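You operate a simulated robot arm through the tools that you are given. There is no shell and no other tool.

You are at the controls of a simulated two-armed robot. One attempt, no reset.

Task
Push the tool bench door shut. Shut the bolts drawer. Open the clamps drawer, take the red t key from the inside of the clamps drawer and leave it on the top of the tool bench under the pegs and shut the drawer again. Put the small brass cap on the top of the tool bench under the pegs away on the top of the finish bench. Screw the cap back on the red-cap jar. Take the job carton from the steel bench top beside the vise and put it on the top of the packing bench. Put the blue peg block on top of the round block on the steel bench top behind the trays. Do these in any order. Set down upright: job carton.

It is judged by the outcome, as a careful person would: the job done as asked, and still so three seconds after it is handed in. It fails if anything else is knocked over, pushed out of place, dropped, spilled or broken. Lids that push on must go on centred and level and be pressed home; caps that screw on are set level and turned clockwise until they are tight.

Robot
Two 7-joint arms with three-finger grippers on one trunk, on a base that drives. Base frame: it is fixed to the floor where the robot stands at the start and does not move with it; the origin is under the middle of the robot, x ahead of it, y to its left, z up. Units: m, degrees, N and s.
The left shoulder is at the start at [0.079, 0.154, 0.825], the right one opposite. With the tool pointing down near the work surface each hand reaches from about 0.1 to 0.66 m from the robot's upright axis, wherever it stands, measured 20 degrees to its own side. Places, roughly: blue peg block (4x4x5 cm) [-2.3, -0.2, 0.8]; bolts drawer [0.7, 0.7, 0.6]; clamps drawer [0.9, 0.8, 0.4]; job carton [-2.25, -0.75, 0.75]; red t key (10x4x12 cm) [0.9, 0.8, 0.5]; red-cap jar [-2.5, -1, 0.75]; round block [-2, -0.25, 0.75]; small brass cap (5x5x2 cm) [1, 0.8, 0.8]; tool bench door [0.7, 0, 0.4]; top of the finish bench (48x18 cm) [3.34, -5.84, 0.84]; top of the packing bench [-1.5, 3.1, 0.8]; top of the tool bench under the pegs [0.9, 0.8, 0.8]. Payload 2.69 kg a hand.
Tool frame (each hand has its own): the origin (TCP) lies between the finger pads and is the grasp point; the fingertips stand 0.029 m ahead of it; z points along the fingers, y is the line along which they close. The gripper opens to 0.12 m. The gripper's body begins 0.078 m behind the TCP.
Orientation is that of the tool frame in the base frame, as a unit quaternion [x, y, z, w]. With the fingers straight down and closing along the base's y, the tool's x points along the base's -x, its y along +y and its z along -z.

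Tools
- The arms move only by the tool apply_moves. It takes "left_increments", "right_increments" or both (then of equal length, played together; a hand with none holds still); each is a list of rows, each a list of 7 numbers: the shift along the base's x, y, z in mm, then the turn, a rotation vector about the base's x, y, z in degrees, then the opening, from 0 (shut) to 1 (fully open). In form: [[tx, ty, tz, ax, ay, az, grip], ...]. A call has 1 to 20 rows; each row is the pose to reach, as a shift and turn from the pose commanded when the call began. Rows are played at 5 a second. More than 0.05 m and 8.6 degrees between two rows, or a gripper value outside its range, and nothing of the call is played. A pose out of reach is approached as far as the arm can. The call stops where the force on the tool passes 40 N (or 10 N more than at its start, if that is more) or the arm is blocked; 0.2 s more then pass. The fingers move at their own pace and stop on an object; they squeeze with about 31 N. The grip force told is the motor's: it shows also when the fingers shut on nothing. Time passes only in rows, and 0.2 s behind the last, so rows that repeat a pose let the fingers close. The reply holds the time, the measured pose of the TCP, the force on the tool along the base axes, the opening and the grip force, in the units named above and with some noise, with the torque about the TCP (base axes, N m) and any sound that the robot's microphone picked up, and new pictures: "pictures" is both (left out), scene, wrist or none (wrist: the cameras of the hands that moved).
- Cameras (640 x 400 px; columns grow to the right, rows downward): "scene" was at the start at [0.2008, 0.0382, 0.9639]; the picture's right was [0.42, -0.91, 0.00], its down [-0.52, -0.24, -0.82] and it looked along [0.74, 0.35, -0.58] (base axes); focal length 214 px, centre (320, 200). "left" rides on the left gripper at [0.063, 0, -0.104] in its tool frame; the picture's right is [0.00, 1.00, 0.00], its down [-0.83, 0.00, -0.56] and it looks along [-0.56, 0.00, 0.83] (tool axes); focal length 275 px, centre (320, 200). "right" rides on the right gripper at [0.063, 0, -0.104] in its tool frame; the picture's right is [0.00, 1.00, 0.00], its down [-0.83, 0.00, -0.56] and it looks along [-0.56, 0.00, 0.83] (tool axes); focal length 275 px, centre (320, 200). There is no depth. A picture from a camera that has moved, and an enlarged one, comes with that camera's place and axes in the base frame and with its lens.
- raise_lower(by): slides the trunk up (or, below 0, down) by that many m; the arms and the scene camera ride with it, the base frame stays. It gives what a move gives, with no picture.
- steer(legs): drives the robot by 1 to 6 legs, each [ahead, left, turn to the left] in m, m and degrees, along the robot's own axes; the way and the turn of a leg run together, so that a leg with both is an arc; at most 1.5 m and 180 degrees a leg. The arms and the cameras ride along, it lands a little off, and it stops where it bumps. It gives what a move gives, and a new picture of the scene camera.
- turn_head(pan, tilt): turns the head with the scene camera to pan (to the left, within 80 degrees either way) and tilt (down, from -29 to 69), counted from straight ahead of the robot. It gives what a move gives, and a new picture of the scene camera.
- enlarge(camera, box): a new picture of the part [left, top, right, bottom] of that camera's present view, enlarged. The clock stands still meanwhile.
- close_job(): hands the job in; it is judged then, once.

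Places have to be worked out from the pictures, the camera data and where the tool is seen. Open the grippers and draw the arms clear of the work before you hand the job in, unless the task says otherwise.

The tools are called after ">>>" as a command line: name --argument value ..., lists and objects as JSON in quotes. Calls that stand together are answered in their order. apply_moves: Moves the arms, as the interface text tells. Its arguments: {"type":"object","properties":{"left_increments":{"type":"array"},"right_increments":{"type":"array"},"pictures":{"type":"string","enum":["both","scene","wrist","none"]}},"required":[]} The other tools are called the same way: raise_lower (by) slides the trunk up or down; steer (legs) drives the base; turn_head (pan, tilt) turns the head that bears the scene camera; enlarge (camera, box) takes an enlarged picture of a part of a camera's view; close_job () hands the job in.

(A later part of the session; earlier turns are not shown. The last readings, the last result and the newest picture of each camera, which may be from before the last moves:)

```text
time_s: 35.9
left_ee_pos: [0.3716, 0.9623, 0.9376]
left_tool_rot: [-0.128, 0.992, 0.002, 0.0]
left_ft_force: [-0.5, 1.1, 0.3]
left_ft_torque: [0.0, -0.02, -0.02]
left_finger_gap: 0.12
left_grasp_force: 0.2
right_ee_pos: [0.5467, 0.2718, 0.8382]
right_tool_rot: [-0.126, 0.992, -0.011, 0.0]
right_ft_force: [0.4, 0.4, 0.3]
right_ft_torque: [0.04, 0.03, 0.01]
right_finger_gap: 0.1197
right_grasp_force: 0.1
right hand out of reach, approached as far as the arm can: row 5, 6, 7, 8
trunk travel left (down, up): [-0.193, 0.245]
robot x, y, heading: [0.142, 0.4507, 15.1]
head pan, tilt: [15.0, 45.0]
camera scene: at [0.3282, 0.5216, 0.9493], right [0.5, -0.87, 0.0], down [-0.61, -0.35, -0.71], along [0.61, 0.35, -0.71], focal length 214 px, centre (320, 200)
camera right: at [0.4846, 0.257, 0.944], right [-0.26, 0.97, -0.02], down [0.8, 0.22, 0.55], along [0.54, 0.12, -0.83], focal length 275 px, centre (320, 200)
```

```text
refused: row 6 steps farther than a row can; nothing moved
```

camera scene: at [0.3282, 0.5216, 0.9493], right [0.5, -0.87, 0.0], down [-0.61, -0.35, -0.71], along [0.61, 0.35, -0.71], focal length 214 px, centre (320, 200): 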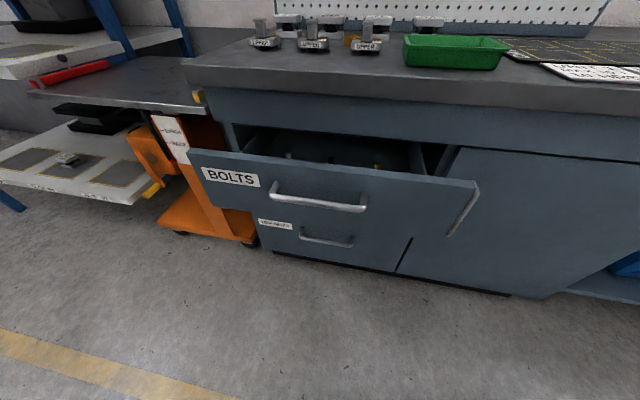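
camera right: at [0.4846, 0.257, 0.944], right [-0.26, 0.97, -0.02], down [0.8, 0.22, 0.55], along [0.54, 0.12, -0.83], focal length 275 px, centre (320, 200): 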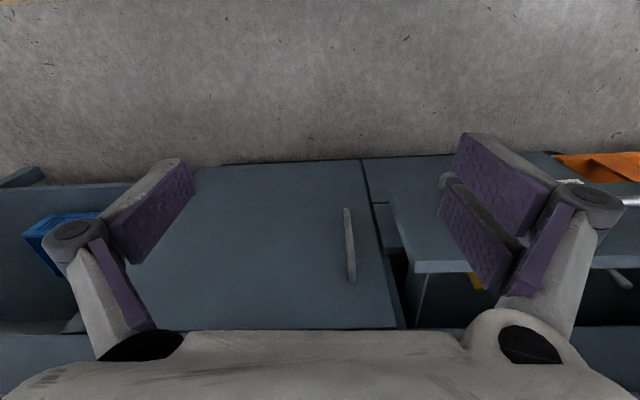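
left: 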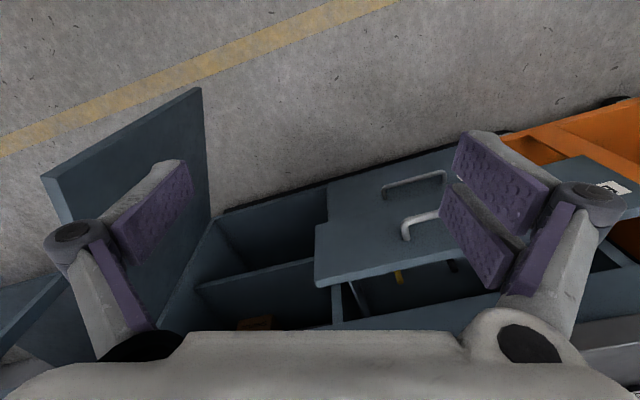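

>>> apply_moves --left_increments '[[10, -40, 0, 1.9, -7.3, 0, 0.5], [20, -80, 0, 3.8, -14.5, 0, 0], [31, -120, 0, 5.6, -21.8, 0, 0], [41, -160, 0, 7.5, -29, 0, 0], [51, -200, 0, 9.4, -36.3, 0, 0], [62, -240, -20, 11.25, -43.6, 0, 0], [70, -275, -50, 11.25, -43.6, 0, 0], [79, -305, -80, 11.25, -43.6, 0, 0], [85, -328, -115, 11.25, -43.6, 0, 0], [85, -328, -150, 11.25, -43.6, 0, 0], [85, -328, -188, 11.25, -43.6, 0, 0]]'

```text
time_s: 38.3
left_ee_pos: [0.4656, 0.9281, 0.8625]
left_tool_rot: [-0.119, 0.916, 0.049, 0.38]
left_ft_force: [0.4, -0.5, 0.8]
left_ft_torque: [-0.01, 0.01, 0.05]
left_finger_gap: 0.0
left_grasp_force: 28.5
left hand out of reach, approached as far as the arm can: row 2, 3, 4, 5, 6, 7, 8, 9, 10, 11
right_ee_pos: [0.5463, 0.2728, 0.8382]
right_tool_rot: [-0.127, 0.992, -0.01, -0.001]
right_ft_force: [0.1, 1.1, 0.2]
right_ft_torque: [0.01, 0.01, -0.02]
right_finger_gap: 0.1199
right_grasp_force: 0.1
trunk travel left (down, up): [-0.193, 0.245]
robot x, y, heading: [0.1376, 0.4501, 15.0]
head pan, tilt: [15.0, 45.0]
camera scene: at [0.3276, 0.5216, 0.9495], right [0.5, -0.87, 0.0], down [-0.61, -0.35, -0.71], along [0.61, 0.35, -0.71], focal length 214 px, centre (320, 200)
camera left: at [0.3511, 0.8986, 0.8919], right [-0.25, 0.97, 0.0], down [0.19, 0.05, 0.98], along [0.95, 0.25, -0.19], focal length 275 px, centre (320, 200)
```

scene: 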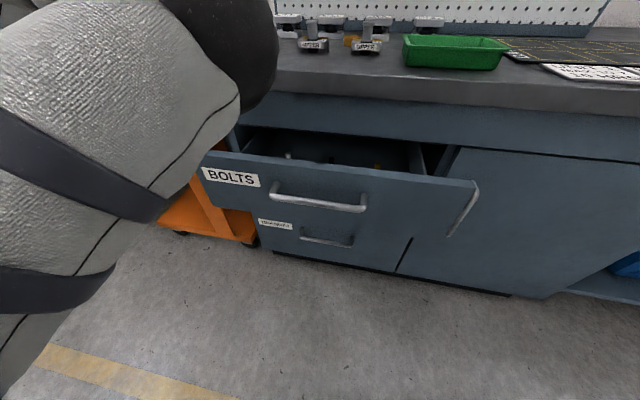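
left: 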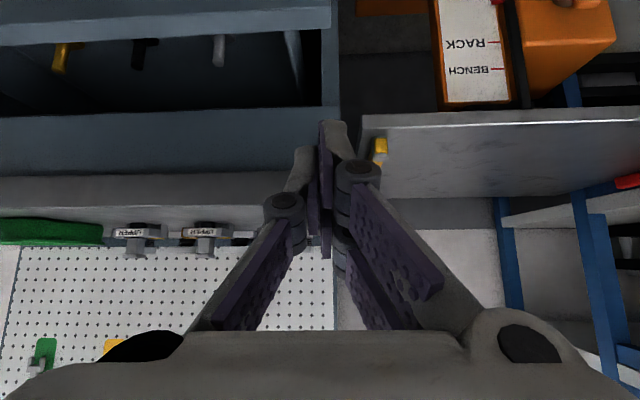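

The hand was too close to the shoulder for that tilt. I back the robot off 0.12 m and move the hand into place again.

>>> steer --legs '[[-0.12, 0, 0]]'

```text
time_s: 39.5
left_ee_pos: [0.3507, 0.897, 0.8631]
left_tool_rot: [-0.119, 0.916, 0.049, 0.38]
left_ft_force: [0.4, 0.2, 0.2]
left_ft_torque: [-0.03, -0.06, 0.01]
left_finger_gap: 0.0002
left_grasp_force: 28.7
right_ee_pos: [0.4301, 0.2409, 0.8404]
right_tool_rot: [-0.126, 0.992, -0.01, 0.001]
right_ft_force: [-0.2, 0.5, 0.1]
right_ft_torque: [0.0, 0.01, 0.02]
right_finger_gap: 0.1199
right_grasp_force: 0.2
trunk travel left (down, up): [-0.193, 0.245]
robot x, y, heading: [0.021, 0.4202, 15.0]
head pan, tilt: [15.0, 45.0]
camera scene: at [0.2126, 0.4912, 0.9495], right [0.5, -0.87, 0.0], down [-0.61, -0.35, -0.71], along [0.61, 0.35, -0.71], focal length 214 px, centre (320, 200)
```

scene: 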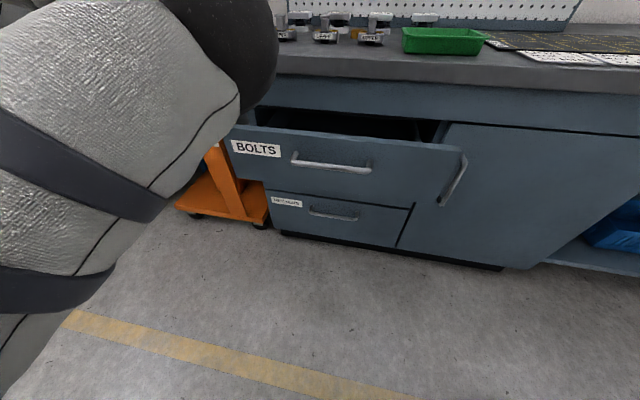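

>>> apply_moves --left_increments '[[20, -40, 0, 0, 0, 0, 0], [40, -80, 0, 0, 0, 0, 0], [60, -120, 0, 0, 0, 0, 0], [80, -160, 0, 0, 0, 0, 0], [100, -200, 0, 0, 0, 0, 0], [115, -235, 0, 0, 0, 0, 0], [115, -238, -40, 0, 0, 0, 0], [115, -238, -80, 0, 0, 0, 0], [115, -238, -115, 0, 0, 0, 0]]'

```text
time_s: 41.5
left_ee_pos: [0.5025, 0.8346, 0.7673]
left_tool_rot: [-0.117, 0.916, 0.047, 0.38]
left_ft_force: [0.5, 0.3, 0.2]
left_ft_torque: [-0.02, 0.01, -0.02]
left_finger_gap: 0.0
left_grasp_force: 28.4
left hand out of reach, approached as far as the arm can: row 1, 2, 3, 4, 5, 6, 7, 8, 9
right_ee_pos: [0.432, 0.2414, 0.8397]
right_tool_rot: [-0.125, 0.992, -0.01, 0.0]
right_ft_force: [-0.4, 0.3, 0.3]
right_ft_torque: [0.01, 0.01, 0.03]
right_finger_gap: 0.12
right_grasp_force: 0.1
trunk travel left (down, up): [-0.193, 0.245]
robot x, y, heading: [0.0268, 0.4143, 14.8]
head pan, tilt: [15.0, 45.0]
camera scene: at [0.213, 0.491, 0.9495], right [0.5, -0.87, 0.0], down [-0.61, -0.35, -0.71], along [0.61, 0.35, -0.71], focal length 214 px, centre (320, 200)
camera left: at [0.3891, 0.8064, 0.7963], right [-0.25, 0.97, 0.0], down [0.19, 0.05, 0.98], along [0.95, 0.24, -0.19], focal length 275 px, centre (320, 200)
```

scene: 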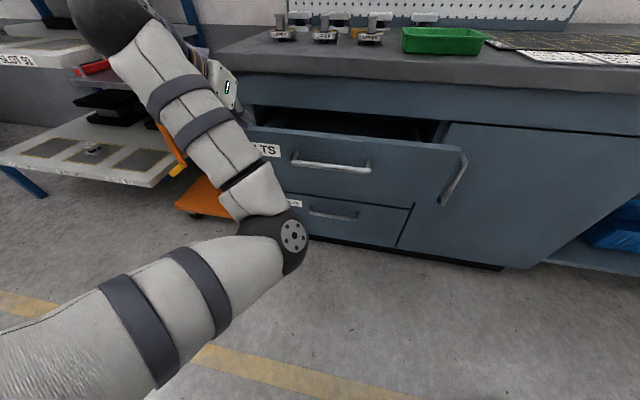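
left: 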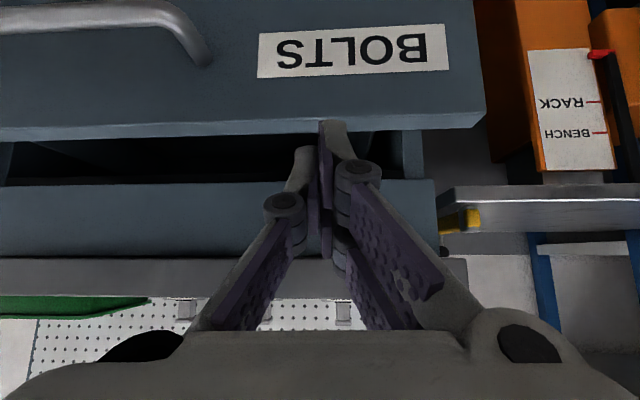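

The hand sits just before the BOLTS label, slightly high. I try drawing it back a bit, lower, and toward the drawer's middle.

>>> apply_moves --left_increments '[[-20, -5, 0, 0, 0, 0, 0], [-15, -25, -10, 0, 0, 0, 0], [-8, -50, -20, 0, 0, 0, 0], [-2, -75, -25, 0, 0, 0, 0], [4, -100, -25, 0, 0, 0, 0], [10, -125, -25, 0, 0, 0, 0]]'

```text
time_s: 42.9
left_ee_pos: [0.5083, 0.8367, 0.7523]
left_tool_rot: [-0.118, 0.916, 0.048, 0.381]
left_ft_force: [-0.8, 0.4, -0.7]
left_ft_torque: [0.01, -0.02, -0.02]
left_finger_gap: 0.0002
left_grasp_force: 28.8
left hand out of reach, approached as far as the arm can: row 1, 2, 3, 4, 5, 6
right_ee_pos: [0.4317, 0.2417, 0.8394]
right_tool_rot: [-0.125, 0.992, -0.01, 0.001]
right_ft_force: [0.6, 0.4, 0.4]
right_ft_torque: [0.0, 0.01, 0.02]
right_finger_gap: 0.1196
right_grasp_force: 0.1
trunk travel left (down, up): [-0.193, 0.245]
robot x, y, heading: [0.0218, 0.4192, 14.9]
head pan, tilt: [15.0, 45.0]
camera scene: at [0.2128, 0.4912, 0.9495], right [0.5, -0.87, 0.0], down [-0.61, -0.35, -0.71], along [0.61, 0.35, -0.71], focal length 214 px, centre (320, 200)
camera left: at [0.3954, 0.8078, 0.7806], right [-0.25, 0.97, 0.0], down [0.19, 0.05, 0.98], along [0.95, 0.25, -0.19], focal length 275 px, centre (320, 200)
```

scene: 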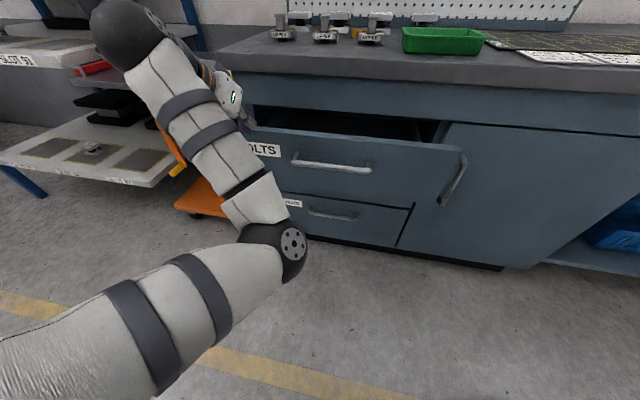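
left: 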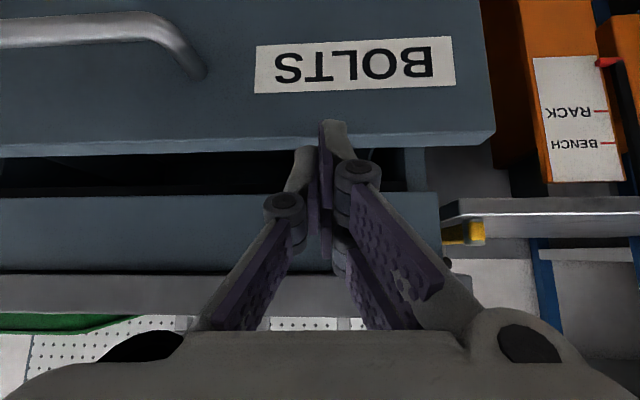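

The left arm has folded into an awkward elbow posture. I lift it, point it down again near the robot, to re-enter from a better posture.

>>> apply_moves --left_increments '[[-20, 0, 35, 0, 0, 0, 0], [-40, 0, 70, 0, 0, 0, 0], [-60, 0, 105, 0, 0, 0, 0], [-80, -5, 140, -1.9, 7.3, 0, 0], [-100, -10, 170, -3.8, 14.5, 0, 0], [-120, -15, 190, -5.6, 21.8, 0, 0], [-140, -20, 200, -7.5, 29, 0, 0], [-160, -25, 200, -9.4, 36.3, 0, 0], [-174, -28, 200, -11.25, 43.6, 0, 0], [-174, -28, 200, -11.25, 43.6, 0, 0]]'

```text
time_s: 45.1
left_ee_pos: [0.3416, 0.8436, 0.9233]
left_tool_rot: [-0.128, 0.992, 0.001, 0.0]
left_ft_force: [0.3, -0.5, -0.2]
left_ft_torque: [-0.02, -0.03, -0.02]
left_finger_gap: 0.0002
left_grasp_force: 28.1
left hand out of reach, approached as far as the arm can: row 1, 2, 3, 4, 5, 6, 7, 8, 9, 10
right_ee_pos: [0.4318, 0.2411, 0.8394]
right_tool_rot: [-0.125, 0.992, -0.011, 0.001]
right_ft_force: [-0.4, -0.2, -0.2]
right_ft_torque: [0.0, 0.02, 0.01]
right_finger_gap: 0.1202
right_grasp_force: 0.0
trunk travel left (down, up): [-0.193, 0.245]
robot x, y, heading: [0.025, 0.4189, 14.8]
head pan, tilt: [15.0, 45.0]
camera scene: at [0.2135, 0.4954, 0.9545], right [0.53, -0.85, 0.0], down [-0.56, -0.35, -0.75], along [0.64, 0.4, -0.66], focal length 214 px, centre (320, 200)
camera left: at [0.2823, 0.8283, 1.027], right [-0.25, 0.97, 0.0], down [0.81, 0.2, 0.56], along [0.54, 0.14, -0.83], focal length 275 px, centre (320, 200)
```

scene: 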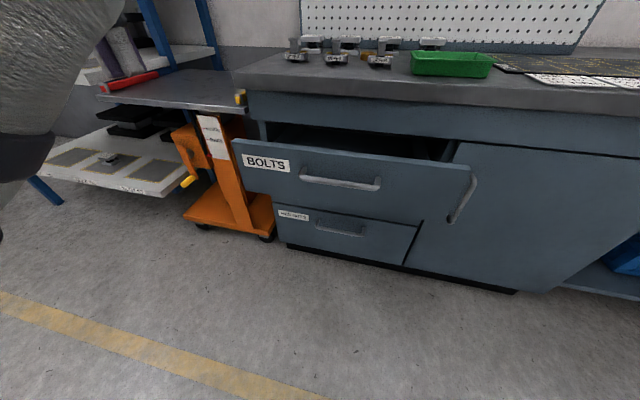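
left: 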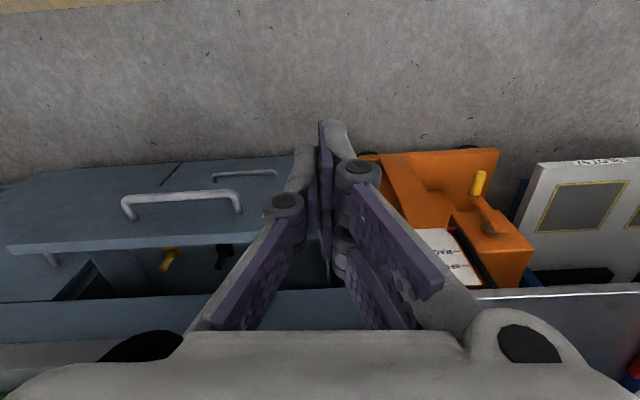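

Left hand points down again near its starting posture. I test moving it inward (toward the robot's middle) pointing down before tilting.

>>> apply_moves --left_increments '[[10, -40, 0, 0, 0, 0, 0], [18, -80, 0, 0, 0, 0, 0], [26, -120, 0, 0, 0, 0, 0], [30, -150, 0, 0, 0, 0, 0]]'

```text
time_s: 46.1
left_ee_pos: [0.3968, 0.8189, 0.9175]
left_tool_rot: [-0.128, 0.992, 0.001, 0.002]
left_ft_force: [-0.5, 0.2, 0.1]
left_ft_torque: [0.0, 0.0, 0.01]
left_finger_gap: 0.0
left_grasp_force: 28.4
left hand out of reach, approached as far as the arm can: row 1, 2, 3, 4
right_ee_pos: [0.4317, 0.2406, 0.8389]
right_tool_rot: [-0.126, 0.992, -0.011, 0.0]
right_ft_force: [0.3, 0.1, -0.2]
right_ft_torque: [0.01, 0.02, -0.02]
right_finger_gap: 0.1199
right_grasp_force: 0.0
trunk travel left (down, up): [-0.193, 0.245]
robot x, y, heading: [0.0239, 0.4183, 15.0]
head pan, tilt: [15.0, 45.0]
camera scene: at [0.2122, 0.4972, 0.9543], right [0.55, -0.83, 0.0], down [-0.55, -0.37, -0.75], along [0.62, 0.41, -0.66], focal length 214 px, centre (320, 200)
camera left: at [0.3363, 0.8046, 1.0224], right [-0.25, 0.97, 0.0], down [0.8, 0.21, 0.56], along [0.54, 0.14, -0.83], focal length 275 px, centre (320, 200)
```

scene: 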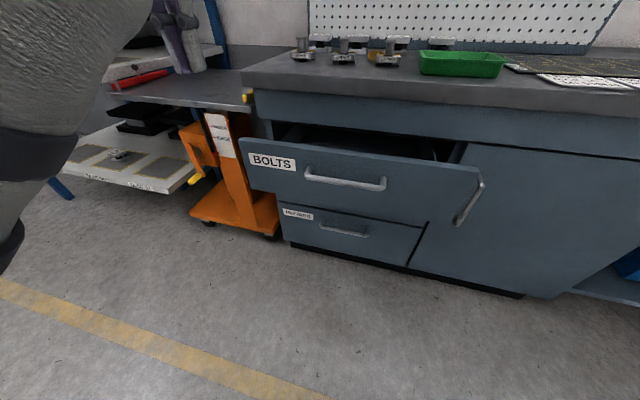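
left: 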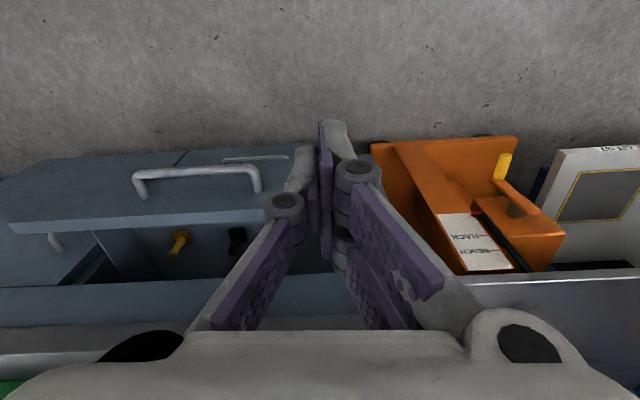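

Something in the left arm's posture limits it. I look at the left arm with the head.

>>> turn_head --pan 60 --tilt 30

>>> turn_head --pan -45 --tilt 30

```text
time_s: 47.3
left_ee_pos: [0.3956, 0.8184, 0.9184]
left_tool_rot: [-0.128, 0.992, 0.001, 0.001]
left_ft_force: [-0.7, 0.7, 0.2]
left_ft_torque: [0.0, -0.01, 0.01]
left_finger_gap: 0.0
left_grasp_force: 28.3
right_ee_pos: [0.431, 0.2398, 0.8398]
right_tool_rot: [-0.126, 0.992, -0.011, 0.001]
right_ft_force: [-0.4, -0.1, -0.2]
right_ft_torque: [-0.01, -0.02, 0.02]
right_finger_gap: 0.1202
right_grasp_force: 0.0
trunk travel left (down, up): [-0.193, 0.245]
robot x, y, heading: [0.0269, 0.4205, 14.8]
head pan, tilt: [60.0, 30.0]
camera scene: at [0.1661, 0.5381, 0.9721], right [0.96, -0.26, 0.0], down [-0.13, -0.48, -0.87], along [0.23, 0.84, -0.5], focal length 214 px, centre (320, 200)
```

scene: 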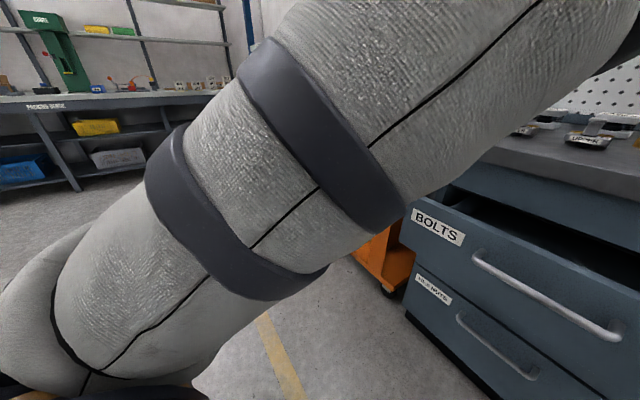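

```text
time_s: 49.1
left_ee_pos: [0.3969, 0.82, 0.9181]
left_tool_rot: [-0.127, 0.992, 0.0, 0.001]
left_ft_force: [0.2, -0.5, 0.4]
left_ft_torque: [0.02, -0.02, 0.02]
left_finger_gap: 0.0
left_grasp_force: 28.8
right_ee_pos: [0.4306, 0.2415, 0.8397]
right_tool_rot: [-0.125, 0.992, -0.011, 0.0]
right_ft_force: [-0.3, -0.3, -0.4]
right_ft_torque: [0.0, -0.01, 0.02]
right_finger_gap: 0.12
right_grasp_force: 0.0
trunk travel left (down, up): [-0.193, 0.245]
robot x, y, heading: [0.0251, 0.4159, 14.7]
head pan, tilt: [-45.0, 30.0]
camera scene: at [0.2204, 0.4054, 0.9721], right [-0.5, -0.86, 0.0], down [-0.43, 0.25, -0.87], along [0.75, -0.44, -0.5], focal length 214 px, centre (320, 200)
```

scene: 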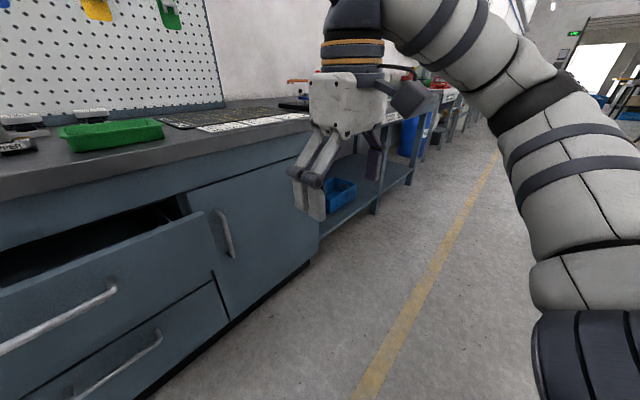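

The left arm's elbow sits inward, limiting it; the right arm has a good posture. I park the left hand a bit back, and shift the robot 0.25 m left so that the right arm works on the drawers.

>>> apply_moves --left_increments '[[-40, 15, 0, 0, 0, 0, 0], [-80, 35, 10, 0, 0, 0, 0], [-120, 55, 20, 0, 0, 0, 0], [-150, 70, 30, 0, 0, 0, 0]]' --pictures "none"

>>> steer --legs '[[0, 0.25, 0]]'

>>> turn_head --pan 0 --tilt 40

```text
time_s: 50.1
left_ee_pos: [0.2537, 0.8894, 0.934]
left_tool_rot: [-0.128, 0.992, 0.001, 0.001]
left_ft_force: [0.7, -0.7, -0.5]
left_ft_torque: [-0.03, -0.02, 0.0]
left_finger_gap: 0.0002
left_grasp_force: 29.1
left hand out of reach, approached as far as the arm can: row 2, 3, 4
right_ee_pos: [0.4314, 0.2415, 0.8393]
right_tool_rot: [-0.125, 0.992, -0.011, 0.0]
right_ft_force: [-0.5, 0.4, 0.6]
right_ft_torque: [0.02, -0.02, 0.01]
right_finger_gap: 0.1201
right_grasp_force: 0.1
trunk travel left (down, up): [-0.193, 0.245]
robot x, y, heading: [0.0225, 0.4172, 14.5]
head pan, tilt: [-45.0, 30.0]
```

```text
time_s: 52.6
left_ee_pos: [0.1884, 1.1333, 0.9344]
left_tool_rot: [-0.13, 0.991, 0.003, 0.0]
left_ft_force: [0.5, -0.2, 0.8]
left_ft_torque: [-0.02, -0.01, -0.01]
left_finger_gap: 0.0
left_grasp_force: 28.6
right_ee_pos: [0.3679, 0.4834, 0.8388]
right_tool_rot: [-0.127, 0.992, -0.01, 0.001]
right_ft_force: [0.5, 0.0, 0.2]
right_ft_torque: [-0.01, 0.02, -0.03]
right_finger_gap: 0.1199
right_grasp_force: 0.1
trunk travel left (down, up): [-0.193, 0.245]
robot x, y, heading: [-0.0375, 0.6573, 15.0]
head pan, tilt: [-45.0, 30.0]
camera scene: at [0.1562, 0.6479, 0.9721], right [-0.5, -0.87, 0.0], down [-0.43, 0.25, -0.87], along [0.75, -0.43, -0.5], focal length 214 px, centre (320, 200)
```

scene: 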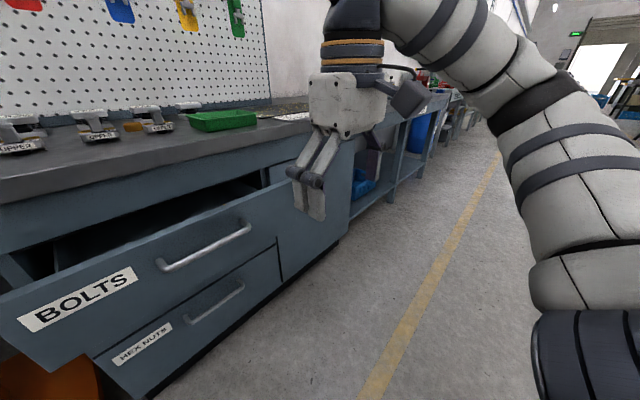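

```text
time_s: 53.7
left_ee_pos: [0.1877, 1.1323, 0.9345]
left_tool_rot: [-0.13, 0.992, 0.002, 0.001]
left_ft_force: [-1.0, -0.7, 0.8]
left_ft_torque: [-0.03, 0.0, -0.01]
left_finger_gap: 0.0
left_grasp_force: 28.6
right_ee_pos: [0.3678, 0.4853, 0.8395]
right_tool_rot: [-0.128, 0.992, -0.01, 0.001]
right_ft_force: [-0.3, 0.1, -0.1]
right_ft_torque: [0.01, -0.03, 0.02]
right_finger_gap: 0.1196
right_grasp_force: 0.1
trunk travel left (down, up): [-0.193, 0.245]
robot x, y, heading: [-0.0375, 0.6644, 15.1]
head pan, tilt: [0.0, 40.0]
camera scene: at [0.16, 0.715, 0.9568], right [0.26, -0.97, 0.0], down [-0.62, -0.17, -0.77], along [0.74, 0.2, -0.64], focal length 214 px, centre (320, 200)
```

scene: 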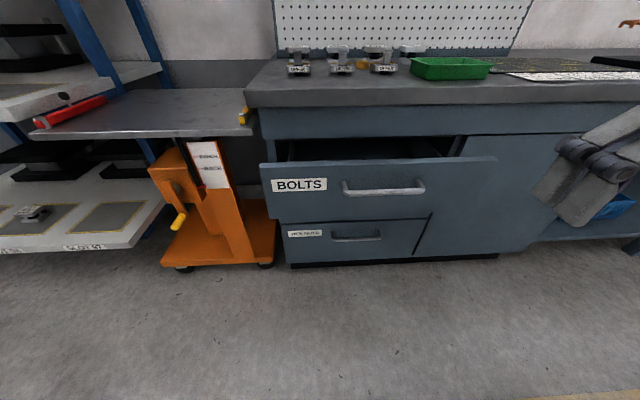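

The view is clear. I tilt the right hand 45° and place its closed fingertips before the bolts drawer's upper middle.

>>> apply_moves --right_increments '[[15, 25, 0, 1.9, -7.3, 0, 0], [30, 50, 0, 3.8, -14.5, 0, 0], [50, 75, 0, 5.6, -21.8, 0, 0], [70, 100, 0, 7.5, -29, 0, 0], [90, 125, -20, 9.4, -36.3, 0, 0], [100, 145, -50, 11.25, -43.6, 0, 0], [105, 150, -90, 11.25, -43.6, 0, 0]]'

```text
time_s: 55.3
left_ee_pos: [0.1899, 1.1336, 0.9345]
left_tool_rot: [-0.129, 0.992, 0.002, 0.001]
left_ft_force: [-0.3, 0.4, 0.0]
left_ft_torque: [-0.01, -0.02, 0.05]
left_finger_gap: 0.0
left_grasp_force: 28.2
right_ee_pos: [0.4739, 0.6325, 0.7482]
right_tool_rot: [-0.114, 0.917, 0.039, 0.381]
right_ft_force: [0.2, 0.0, -0.1]
right_ft_torque: [0.03, 0.01, 0.0]
right_finger_gap: 0.0
right_grasp_force: 28.4
trunk travel left (down, up): [-0.193, 0.245]
robot x, y, heading: [-0.0377, 0.6589, 14.8]
head pan, tilt: [0.0, 40.0]
camera scene: at [0.1601, 0.7151, 0.9567], right [0.26, -0.97, 0.0], down [-0.62, -0.17, -0.77], along [0.74, 0.2, -0.64], focal length 214 px, centre (320, 200)
camera right: at [0.3572, 0.6051, 0.7779], right [-0.24, 0.97, -0.02], down [0.18, 0.07, 0.98], along [0.95, 0.23, -0.2], focal length 275 px, centre (320, 200)
```

scene: 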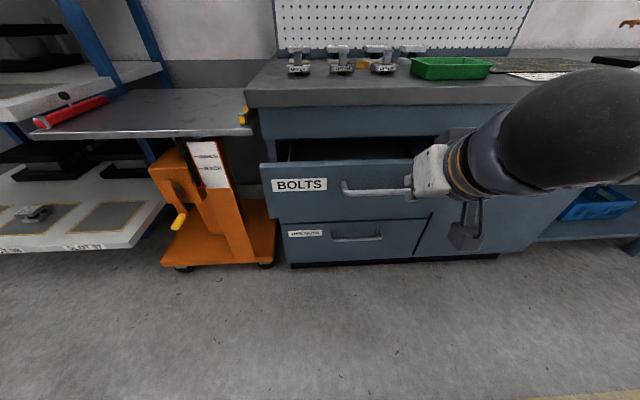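
right: 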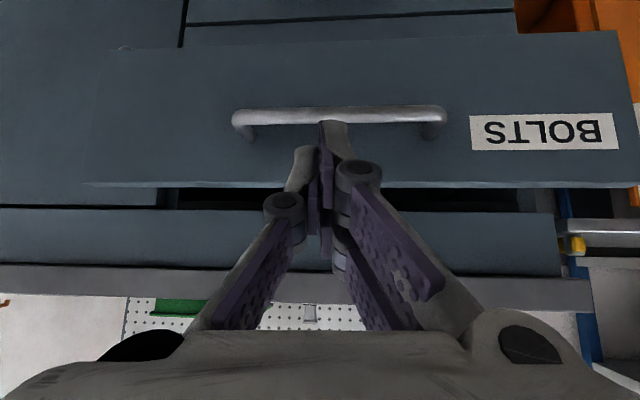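

The wrist view puts the drawer's top at z≈0.72 and the bar at 0.675, so I lower 2.7 cm and then push straight in until it is home.

>>> apply_moves --right_increments '[[0, 0, -27, 0, 0, 0, 0], [29, 7.5, -27, 0, 0, 0, 0], [58, 15, -27, 0, 0, 0, 0], [87, 22, -27, 0, 0, 0, 0], [116, 30, -27, 0, 0, 0, 0], [145, 37, -27, 0, 0, 0, 0], [174, 45, -27, 0, 0, 0, 0], [203, 52, -27, 0, 0, 0, 0], [223, 57, -27, 0, 0, 0, 0], [242, 62, -27, 0, 0, 0, 0], [252, 65, -27, 0, 0, 0, 0], [262, 67, -27, 0, 0, 0, 0]]'

```text
time_s: 57.5
left_ee_pos: [0.1875, 1.1328, 0.9352]
left_tool_rot: [-0.129, 0.992, 0.002, 0.002]
left_ft_force: [0.2, -0.6, -0.2]
left_ft_torque: [0.0, -0.02, 0.02]
left_finger_gap: 0.0
left_grasp_force: 28.6
right_ee_pos: [0.7034, 0.6936, 0.723]
right_tool_rot: [-0.114, 0.918, 0.038, 0.377]
right_ft_force: [-14.5, -4.5, 7.8]
right_ft_torque: [0.12, -0.22, 0.09]
right_finger_gap: 0.0
right_grasp_force: 27.8
trunk travel left (down, up): [-0.193, 0.245]
robot x, y, heading: [-0.0416, 0.6562, 15.3]
head pan, tilt: [0.0, 40.0]
stopped in row 10 (right hand): the force on the tool passed its limit at 65 N (the readings are from after the stop); the commanded pose is now the measured one
camera scene: at [0.1581, 0.7144, 0.9571], right [0.26, -0.97, 0.0], down [-0.62, -0.17, -0.77], along [0.74, 0.2, -0.64], focal length 214 px, centre (320, 200)
camera right: at [0.5876, 0.6655, 0.7543], right [-0.24, 0.97, -0.02], down [0.19, 0.07, 0.98], along [0.95, 0.23, -0.2], focal length 275 px, centre (320, 200)
```

scene: 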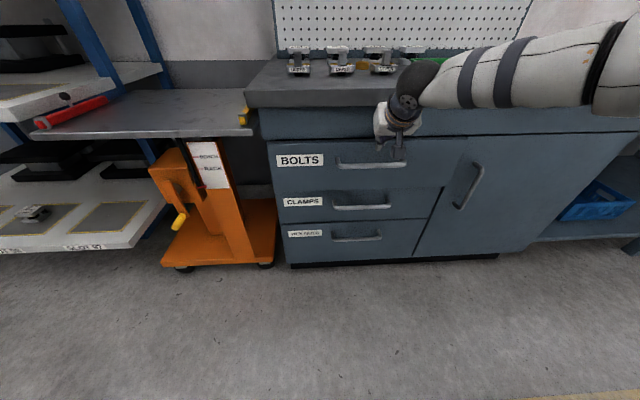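
right: 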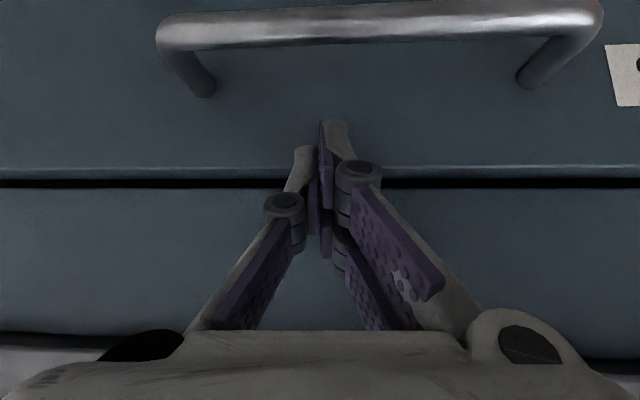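

The bolts drawer is flush, and the CLAMPS drawer shows below it. I enlarge to measure its handle and the bench's yaw precisely.

>>> enlarge --camera "scene" --box '[240, 110, 440, 270]'

>>> enlarge --camera "scene" --box '[240, 40, 440, 120]'

```text
2.50 times, centred on (340, 190) of scene
camera zoom: at [0.1581, 0.7144, 0.9571], right [0.26, -0.97, 0.0], down [-0.62, -0.17, -0.77], along [0.74, 0.2, -0.64], focal length 536 px, centre (270, 225)
```

zoom: 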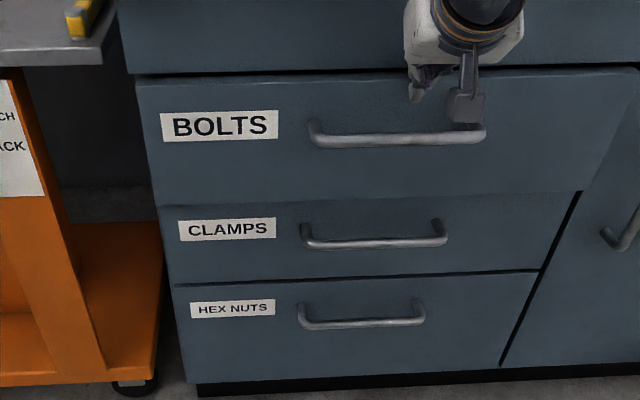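

```text
3.20 times, centred on (340, 80) of scene
camera zoom: at [0.1581, 0.7144, 0.9571], right [0.26, -0.97, 0.0], down [-0.62, -0.17, -0.77], along [0.74, 0.2, -0.64], focal length 686 px, centre (256, 584)
```

zoom: 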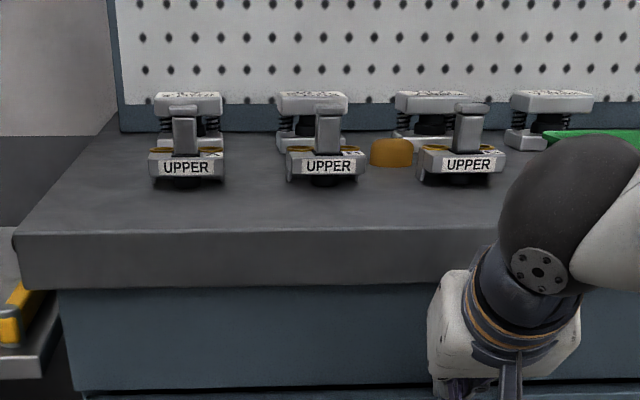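

The strip of drawer top seen by the wrist camera suggests bolts may still stand 1–3 cm proud. I push again, slowly.

>>> apply_moves --right_increments '[[4, 1, 0, 0, 0, 0, 0], [8, 2, 0, 0, 0, 0, 0], [12, 3, 0, 0, 0, 0, 0], [16, 4, 0, 0, 0, 0, 0], [20, 5, 0, 0, 0, 0, 0], [24, 6, 0, 0, 0, 0, 0], [28, 7, 0, 0, 0, 0, 0], [32, 8, 0, 0, 0, 0, 0], [36, 9, 0, 0, 0, 0, 0]]'

```text
time_s: 58.0
left_ee_pos: [0.1869, 1.1317, 0.9359]
left_tool_rot: [-0.129, 0.992, 0.002, 0.001]
left_ft_force: [-0.2, 0.9, 0.1]
left_ft_torque: [0.0, -0.02, 0.01]
left_finger_gap: 0.0
left_grasp_force: 28.6
right_ee_pos: [0.7041, 0.6946, 0.724]
right_tool_rot: [-0.114, 0.919, 0.038, 0.376]
right_ft_force: [-24.9, -8.6, 12.9]
right_ft_torque: [0.12, -0.25, 0.09]
right_finger_gap: 0.0
right_grasp_force: 28.4
trunk travel left (down, up): [-0.193, 0.245]
robot x, y, heading: [-0.0393, 0.6594, 15.0]
head pan, tilt: [0.0, 40.0]
stopped in row 2 (right hand): the force on the tool passed its limit at 48 N (the readings are from after the stop); the commanded pose is now the measured one
camera scene: at [0.1564, 0.7137, 0.9574], right [0.26, -0.97, 0.0], down [-0.62, -0.16, -0.77], along [0.74, 0.2, -0.64], focal length 214 px, centre (320, 200)
camera right: at [0.5879, 0.6656, 0.7546], right [-0.24, 0.97, -0.02], down [0.19, 0.07, 0.98], along [0.95, 0.23, -0.2], focal length 275 px, centre (320, 200)
```

scene: 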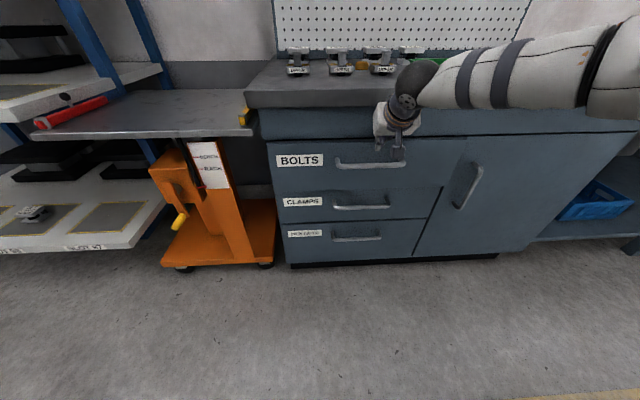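
right: 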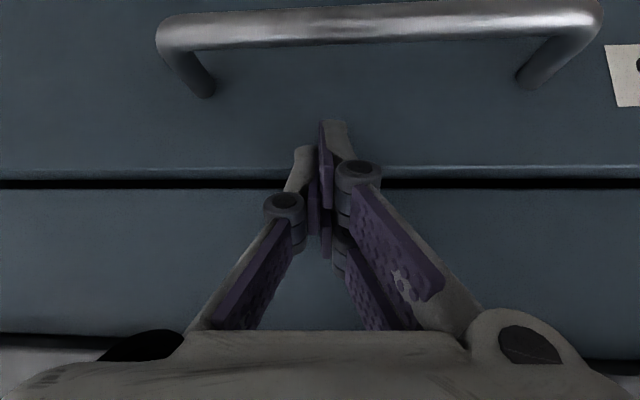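

It does not move any further: it is at its stop. I check flushness against the clamps drawer by zooming on the right-hand junction.

>>> enlarge --camera "scene" --box '[400, 130, 480, 180]'

>>> enlarge --camera "scene" --box '[255, 130, 335, 230]'

```text
8.00 times, centred on (440, 155) of scene
camera zoom: at [0.1564, 0.7137, 0.9574], right [0.26, -0.97, 0.0], down [-0.62, -0.16, -0.77], along [0.74, 0.2, -0.64], focal length 1716 px, centre (-640, 560)
```

zoom: 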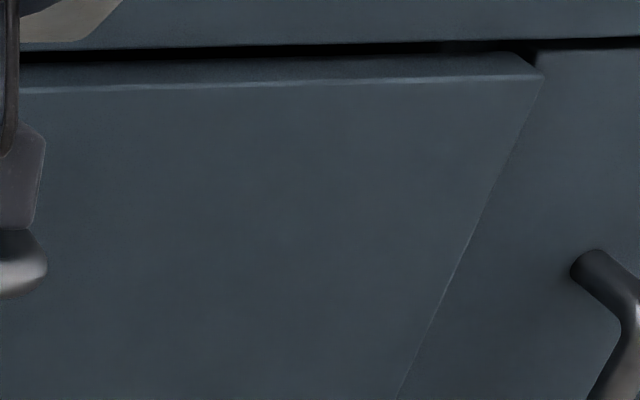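

```text
4.00 times, centred on (295, 180) of scene
camera zoom: at [0.1564, 0.7137, 0.9574], right [0.26, -0.97, 0.0], down [-0.62, -0.16, -0.77], along [0.74, 0.2, -0.64], focal length 858 px, centre (420, 280)
```

zoom: 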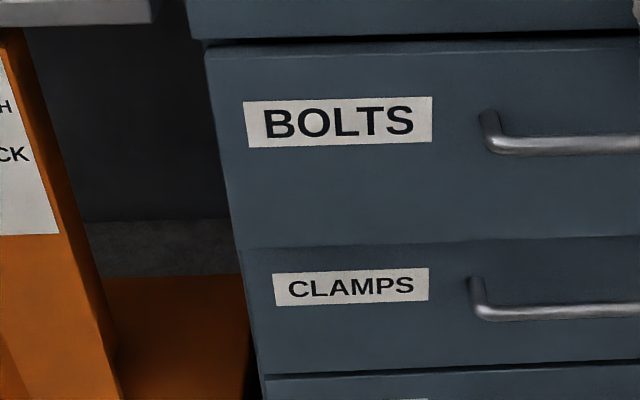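

Zooming shows the bolts front still proud of the door by about 3 cm (its top face shows and the gap is hidden), yet it resists. I want to grip its handle, pull it out and look inside for an obstruction: I draw back and roll the hand 90° so the fingers close vertically.

>>> apply_moves --right_increments '[[-40, -10, 0, 0, 0, 0, 0], [-80, -20, 0, 0, 0, 0, 0], [-120, -30, 0, 0, 0, 0, 0], [-150, -38, 0, 5.6, 1.45, -5.8, 0.3], [-150, -38, 0, 11.2, 2.9, -11.6, 0.5], [-150, -38, 0, 16.8, 4.35, -17.4, 0.5], [-150, -38, 0, 22.4, 5.8, -23.2, 0.5], [-150, -38, 0, 28, 7.25, -29, 0.5], [-150, -38, 0, 33.6, 8.7, -34.8, 0.5], [-150, -38, 0, 39.2, 10.15, -40.6, 0.5], [-150, -38, 0, 44.8, 11.6, -46.4, 0.5], [-150, -38, 0, 50.4, 13, -52.2, 0.5], [-150, -38, 0, 56, 14.5, -58, 0.5], [-150, -38, 0, 61.6, 15.9, -63.6, 0.5]]'

```text
time_s: 61.0
left_ee_pos: [0.19, 1.1331, 0.9348]
left_tool_rot: [-0.13, 0.992, 0.002, 0.001]
left_ft_force: [-0.2, 0.2, -0.6]
left_ft_torque: [-0.01, -0.03, -0.02]
left_finger_gap: 0.0
left_grasp_force: 28.1
right_ee_pos: [0.5567, 0.6579, 0.7206]
right_tool_rot: [0.566, 0.735, 0.299, 0.223]
right_ft_force: [-1.9, -0.2, 0.2]
right_ft_torque: [0.01, -0.01, -0.05]
right_finger_gap: 0.0602
right_grasp_force: 0.1
trunk travel left (down, up): [-0.193, 0.245]
robot x, y, heading: [-0.0405, 0.6623, 14.5]
head pan, tilt: [0.0, 40.0]
camera scene: at [0.1595, 0.7147, 0.9567], right [0.26, -0.97, 0.0], down [-0.62, -0.17, -0.77], along [0.74, 0.2, -0.64], focal length 214 px, centre (320, 200)
camera right: at [0.4696, 0.698, 0.7967], right [0.7, 0.19, 0.69], down [-0.15, -0.91, 0.4], along [0.7, -0.38, -0.6], focal length 275 px, centre (320, 200)
```

scene: 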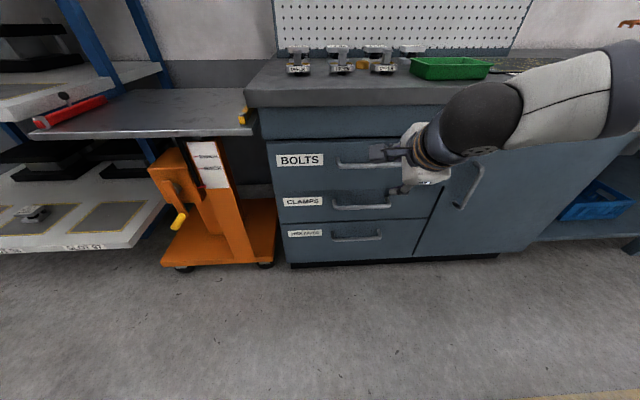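
right: 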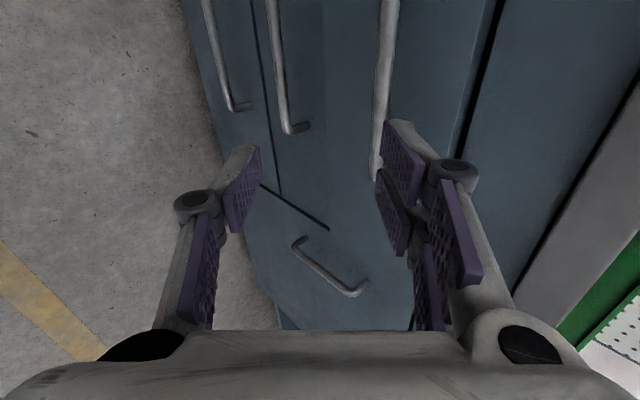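

The roll worked. I tilt the hand to horizontal and lower it level with the bolts handle bar (z≈0.675).

>>> apply_moves --right_increments '[[-10, -2, -8, 2.1, -8.2, 0, 0.6], [-20, -5, -16, 4.2, -16.4, 0, 0.6], [-30, -8, -24, 6.3, -24.6, 0, 0.6], [-30, -8, -32, 8.4, -32.8, 0, 0.6], [-30, -8, -44, 10.4, -40.5, 0, 0.6]]'

```text
time_s: 62.1
left_ee_pos: [0.1888, 1.1322, 0.9345]
left_tool_rot: [-0.13, 0.992, 0.002, 0.001]
left_ft_force: [0.4, -0.3, 0.1]
left_ft_torque: [-0.03, -0.01, 0.03]
left_finger_gap: 0.0001
left_grasp_force: 28.2
right_ee_pos: [0.5268, 0.6516, 0.6764]
right_tool_rot: [0.445, 0.583, 0.54, 0.413]
right_ft_force: [0.7, -0.1, 0.3]
right_ft_torque: [0.0, -0.01, -0.02]
right_finger_gap: 0.0722
right_grasp_force: 0.1
trunk travel left (down, up): [-0.193, 0.245]
robot x, y, heading: [-0.0415, 0.664, 14.8]
head pan, tilt: [0.0, 40.0]
camera scene: at [0.1596, 0.7147, 0.9567], right [0.26, -0.97, 0.0], down [-0.62, -0.17, -0.77], along [0.74, 0.2, -0.64], focal length 214 px, centre (320, 200)
camera right: at [0.4086, 0.6833, 0.6853], right [0.07, 0.03, 1.0], down [-0.32, -0.95, 0.05], along [0.95, -0.32, -0.06], focal length 275 px, centre (320, 200)
```

scene: 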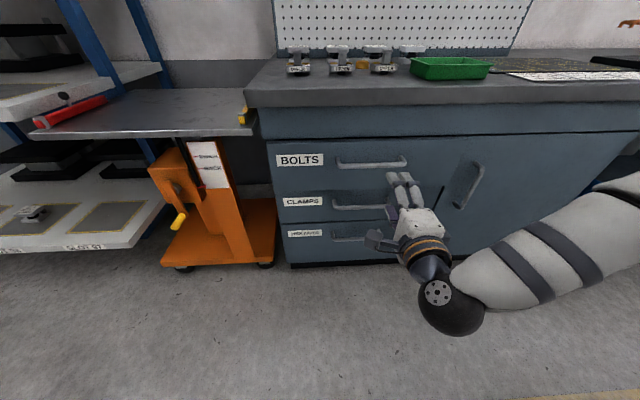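
right: 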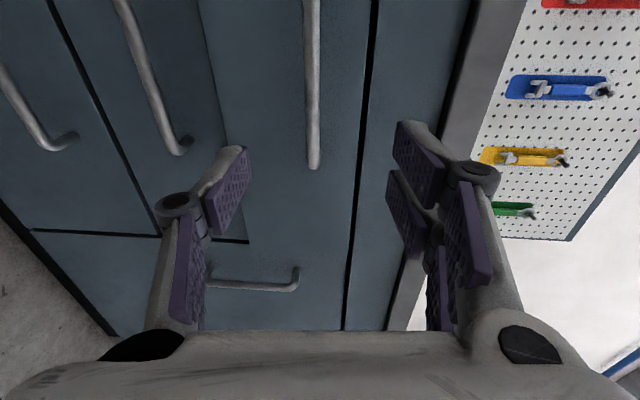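

The bar lies between the fingers' heights. I advance along the bench normal to put the bar between the pads and close.

>>> apply_moves --right_increments '[[35, 9, -5, 0, 0, 0, 0.6], [70, 18, -10, 0, 0, 0, 0.6], [100, 26, -10, 0, 0, 0, 0.6], [125, 32, -10, 0, 0, 0, 0.6]]' --pictures "wrist"

```text
time_s: 63.1
left_ee_pos: [0.189, 1.132, 0.9334]
left_tool_rot: [-0.13, 0.992, 0.002, 0.001]
left_ft_force: [-0.7, -0.5, 0.2]
left_ft_torque: [-0.02, -0.01, 0.0]
left_finger_gap: 0.0002
left_grasp_force: 28.4
right_ee_pos: [0.6524, 0.6818, 0.6656]
right_tool_rot: [0.444, 0.584, 0.539, 0.414]
right_ft_force: [-0.8, -0.5, 0.1]
right_ft_torque: [-0.01, -0.02, 0.0]
right_finger_gap: 0.0721
right_grasp_force: 0.1
trunk travel left (down, up): [-0.193, 0.245]
robot x, y, heading: [-0.0402, 0.6611, 14.9]
head pan, tilt: [0.0, 40.0]
camera right: at [0.5347, 0.7143, 0.674], right [0.07, 0.03, 1.0], down [-0.32, -0.95, 0.05], along [0.95, -0.32, -0.06], focal length 275 px, centre (320, 200)
```

right: 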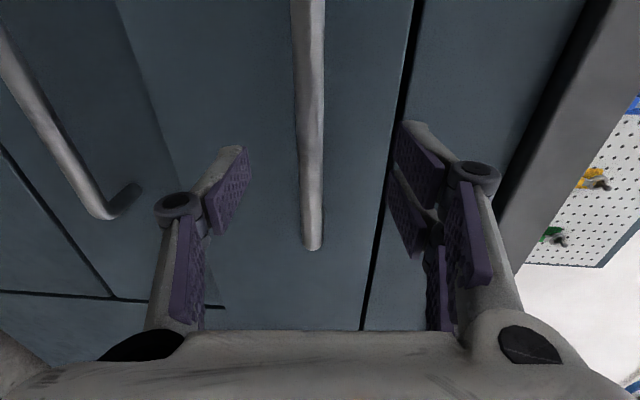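

>>> apply_moves --right_increments '[[8, 2, 0, 0, 0, 0, 0.6], [16, 4, 0, 0, 0, 0, 0.6]]' --pictures "wrist"

```text
time_s: 63.8
left_ee_pos: [0.1889, 1.1329, 0.9339]
left_tool_rot: [-0.13, 0.992, 0.002, 0.0]
left_ft_force: [0.0, -0.3, 0.2]
left_ft_torque: [0.01, -0.01, -0.02]
left_finger_gap: 0.0
left_grasp_force: 28.9
right_ee_pos: [0.6682, 0.6843, 0.6657]
right_tool_rot: [0.445, 0.584, 0.539, 0.413]
right_ft_force: [0.6, 1.2, 0.2]
right_ft_torque: [0.01, 0.01, -0.01]
right_finger_gap: 0.0716
right_grasp_force: 0.1
trunk travel left (down, up): [-0.193, 0.245]
robot x, y, heading: [-0.0419, 0.6596, 14.5]
head pan, tilt: [0.0, 40.0]
camera right: at [0.5501, 0.7171, 0.6745], right [0.07, 0.03, 1.0], down [-0.32, -0.95, 0.05], along [0.95, -0.32, -0.06], focal length 275 px, centre (320, 200)
```

right: 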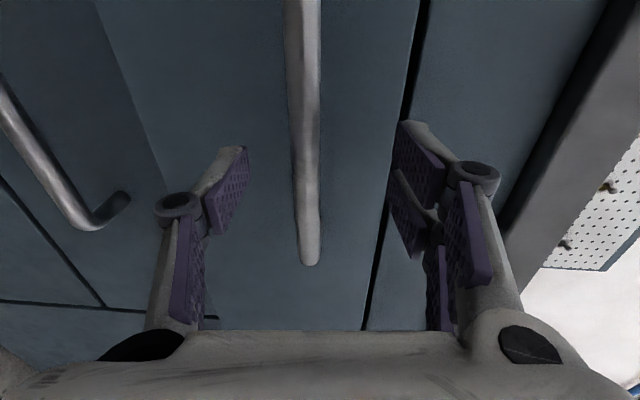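

The bar is between the pads. I close on it.

>>> apply_moves --right_increments '[[6, 1.5, 0, 0, 0, 0, 0.3], [6, 1.5, -2, 0, 0, 0, 0], [6, 1.5, -2, 0, 0, 0, 0], [6, 1.5, -2, 0, 0, 0, 0]]' --pictures "wrist"

```text
time_s: 64.8
left_ee_pos: [0.1904, 1.1328, 0.9329]
left_tool_rot: [-0.13, 0.992, 0.002, -0.001]
left_ft_force: [-0.7, -0.7, -0.2]
left_ft_torque: [0.0, 0.02, 0.0]
left_finger_gap: 0.0
left_grasp_force: 28.4
right_ee_pos: [0.6741, 0.6857, 0.6587]
right_tool_rot: [0.446, 0.586, 0.537, 0.412]
right_ft_force: [-2.4, -0.4, -25.6]
right_ft_torque: [-0.27, 0.28, 0.15]
right_finger_gap: 0.0131
right_grasp_force: 39.8
trunk travel left (down, up): [-0.193, 0.245]
robot x, y, heading: [-0.0384, 0.6608, 14.8]
head pan, tilt: [0.0, 40.0]
camera right: at [0.5563, 0.7185, 0.6683], right [0.08, 0.03, 1.0], down [-0.31, -0.95, 0.05], along [0.95, -0.32, -0.07], focal length 275 px, centre (320, 200)
```

right: 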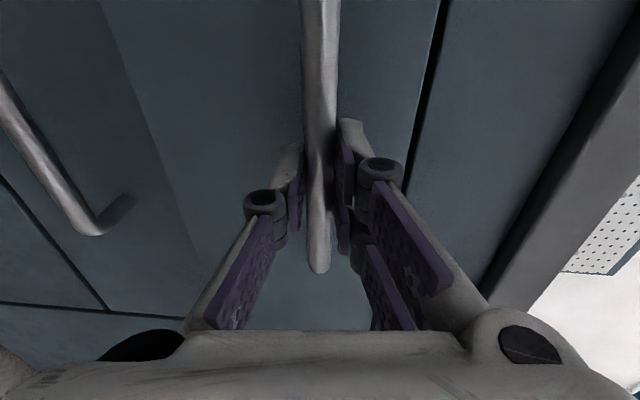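

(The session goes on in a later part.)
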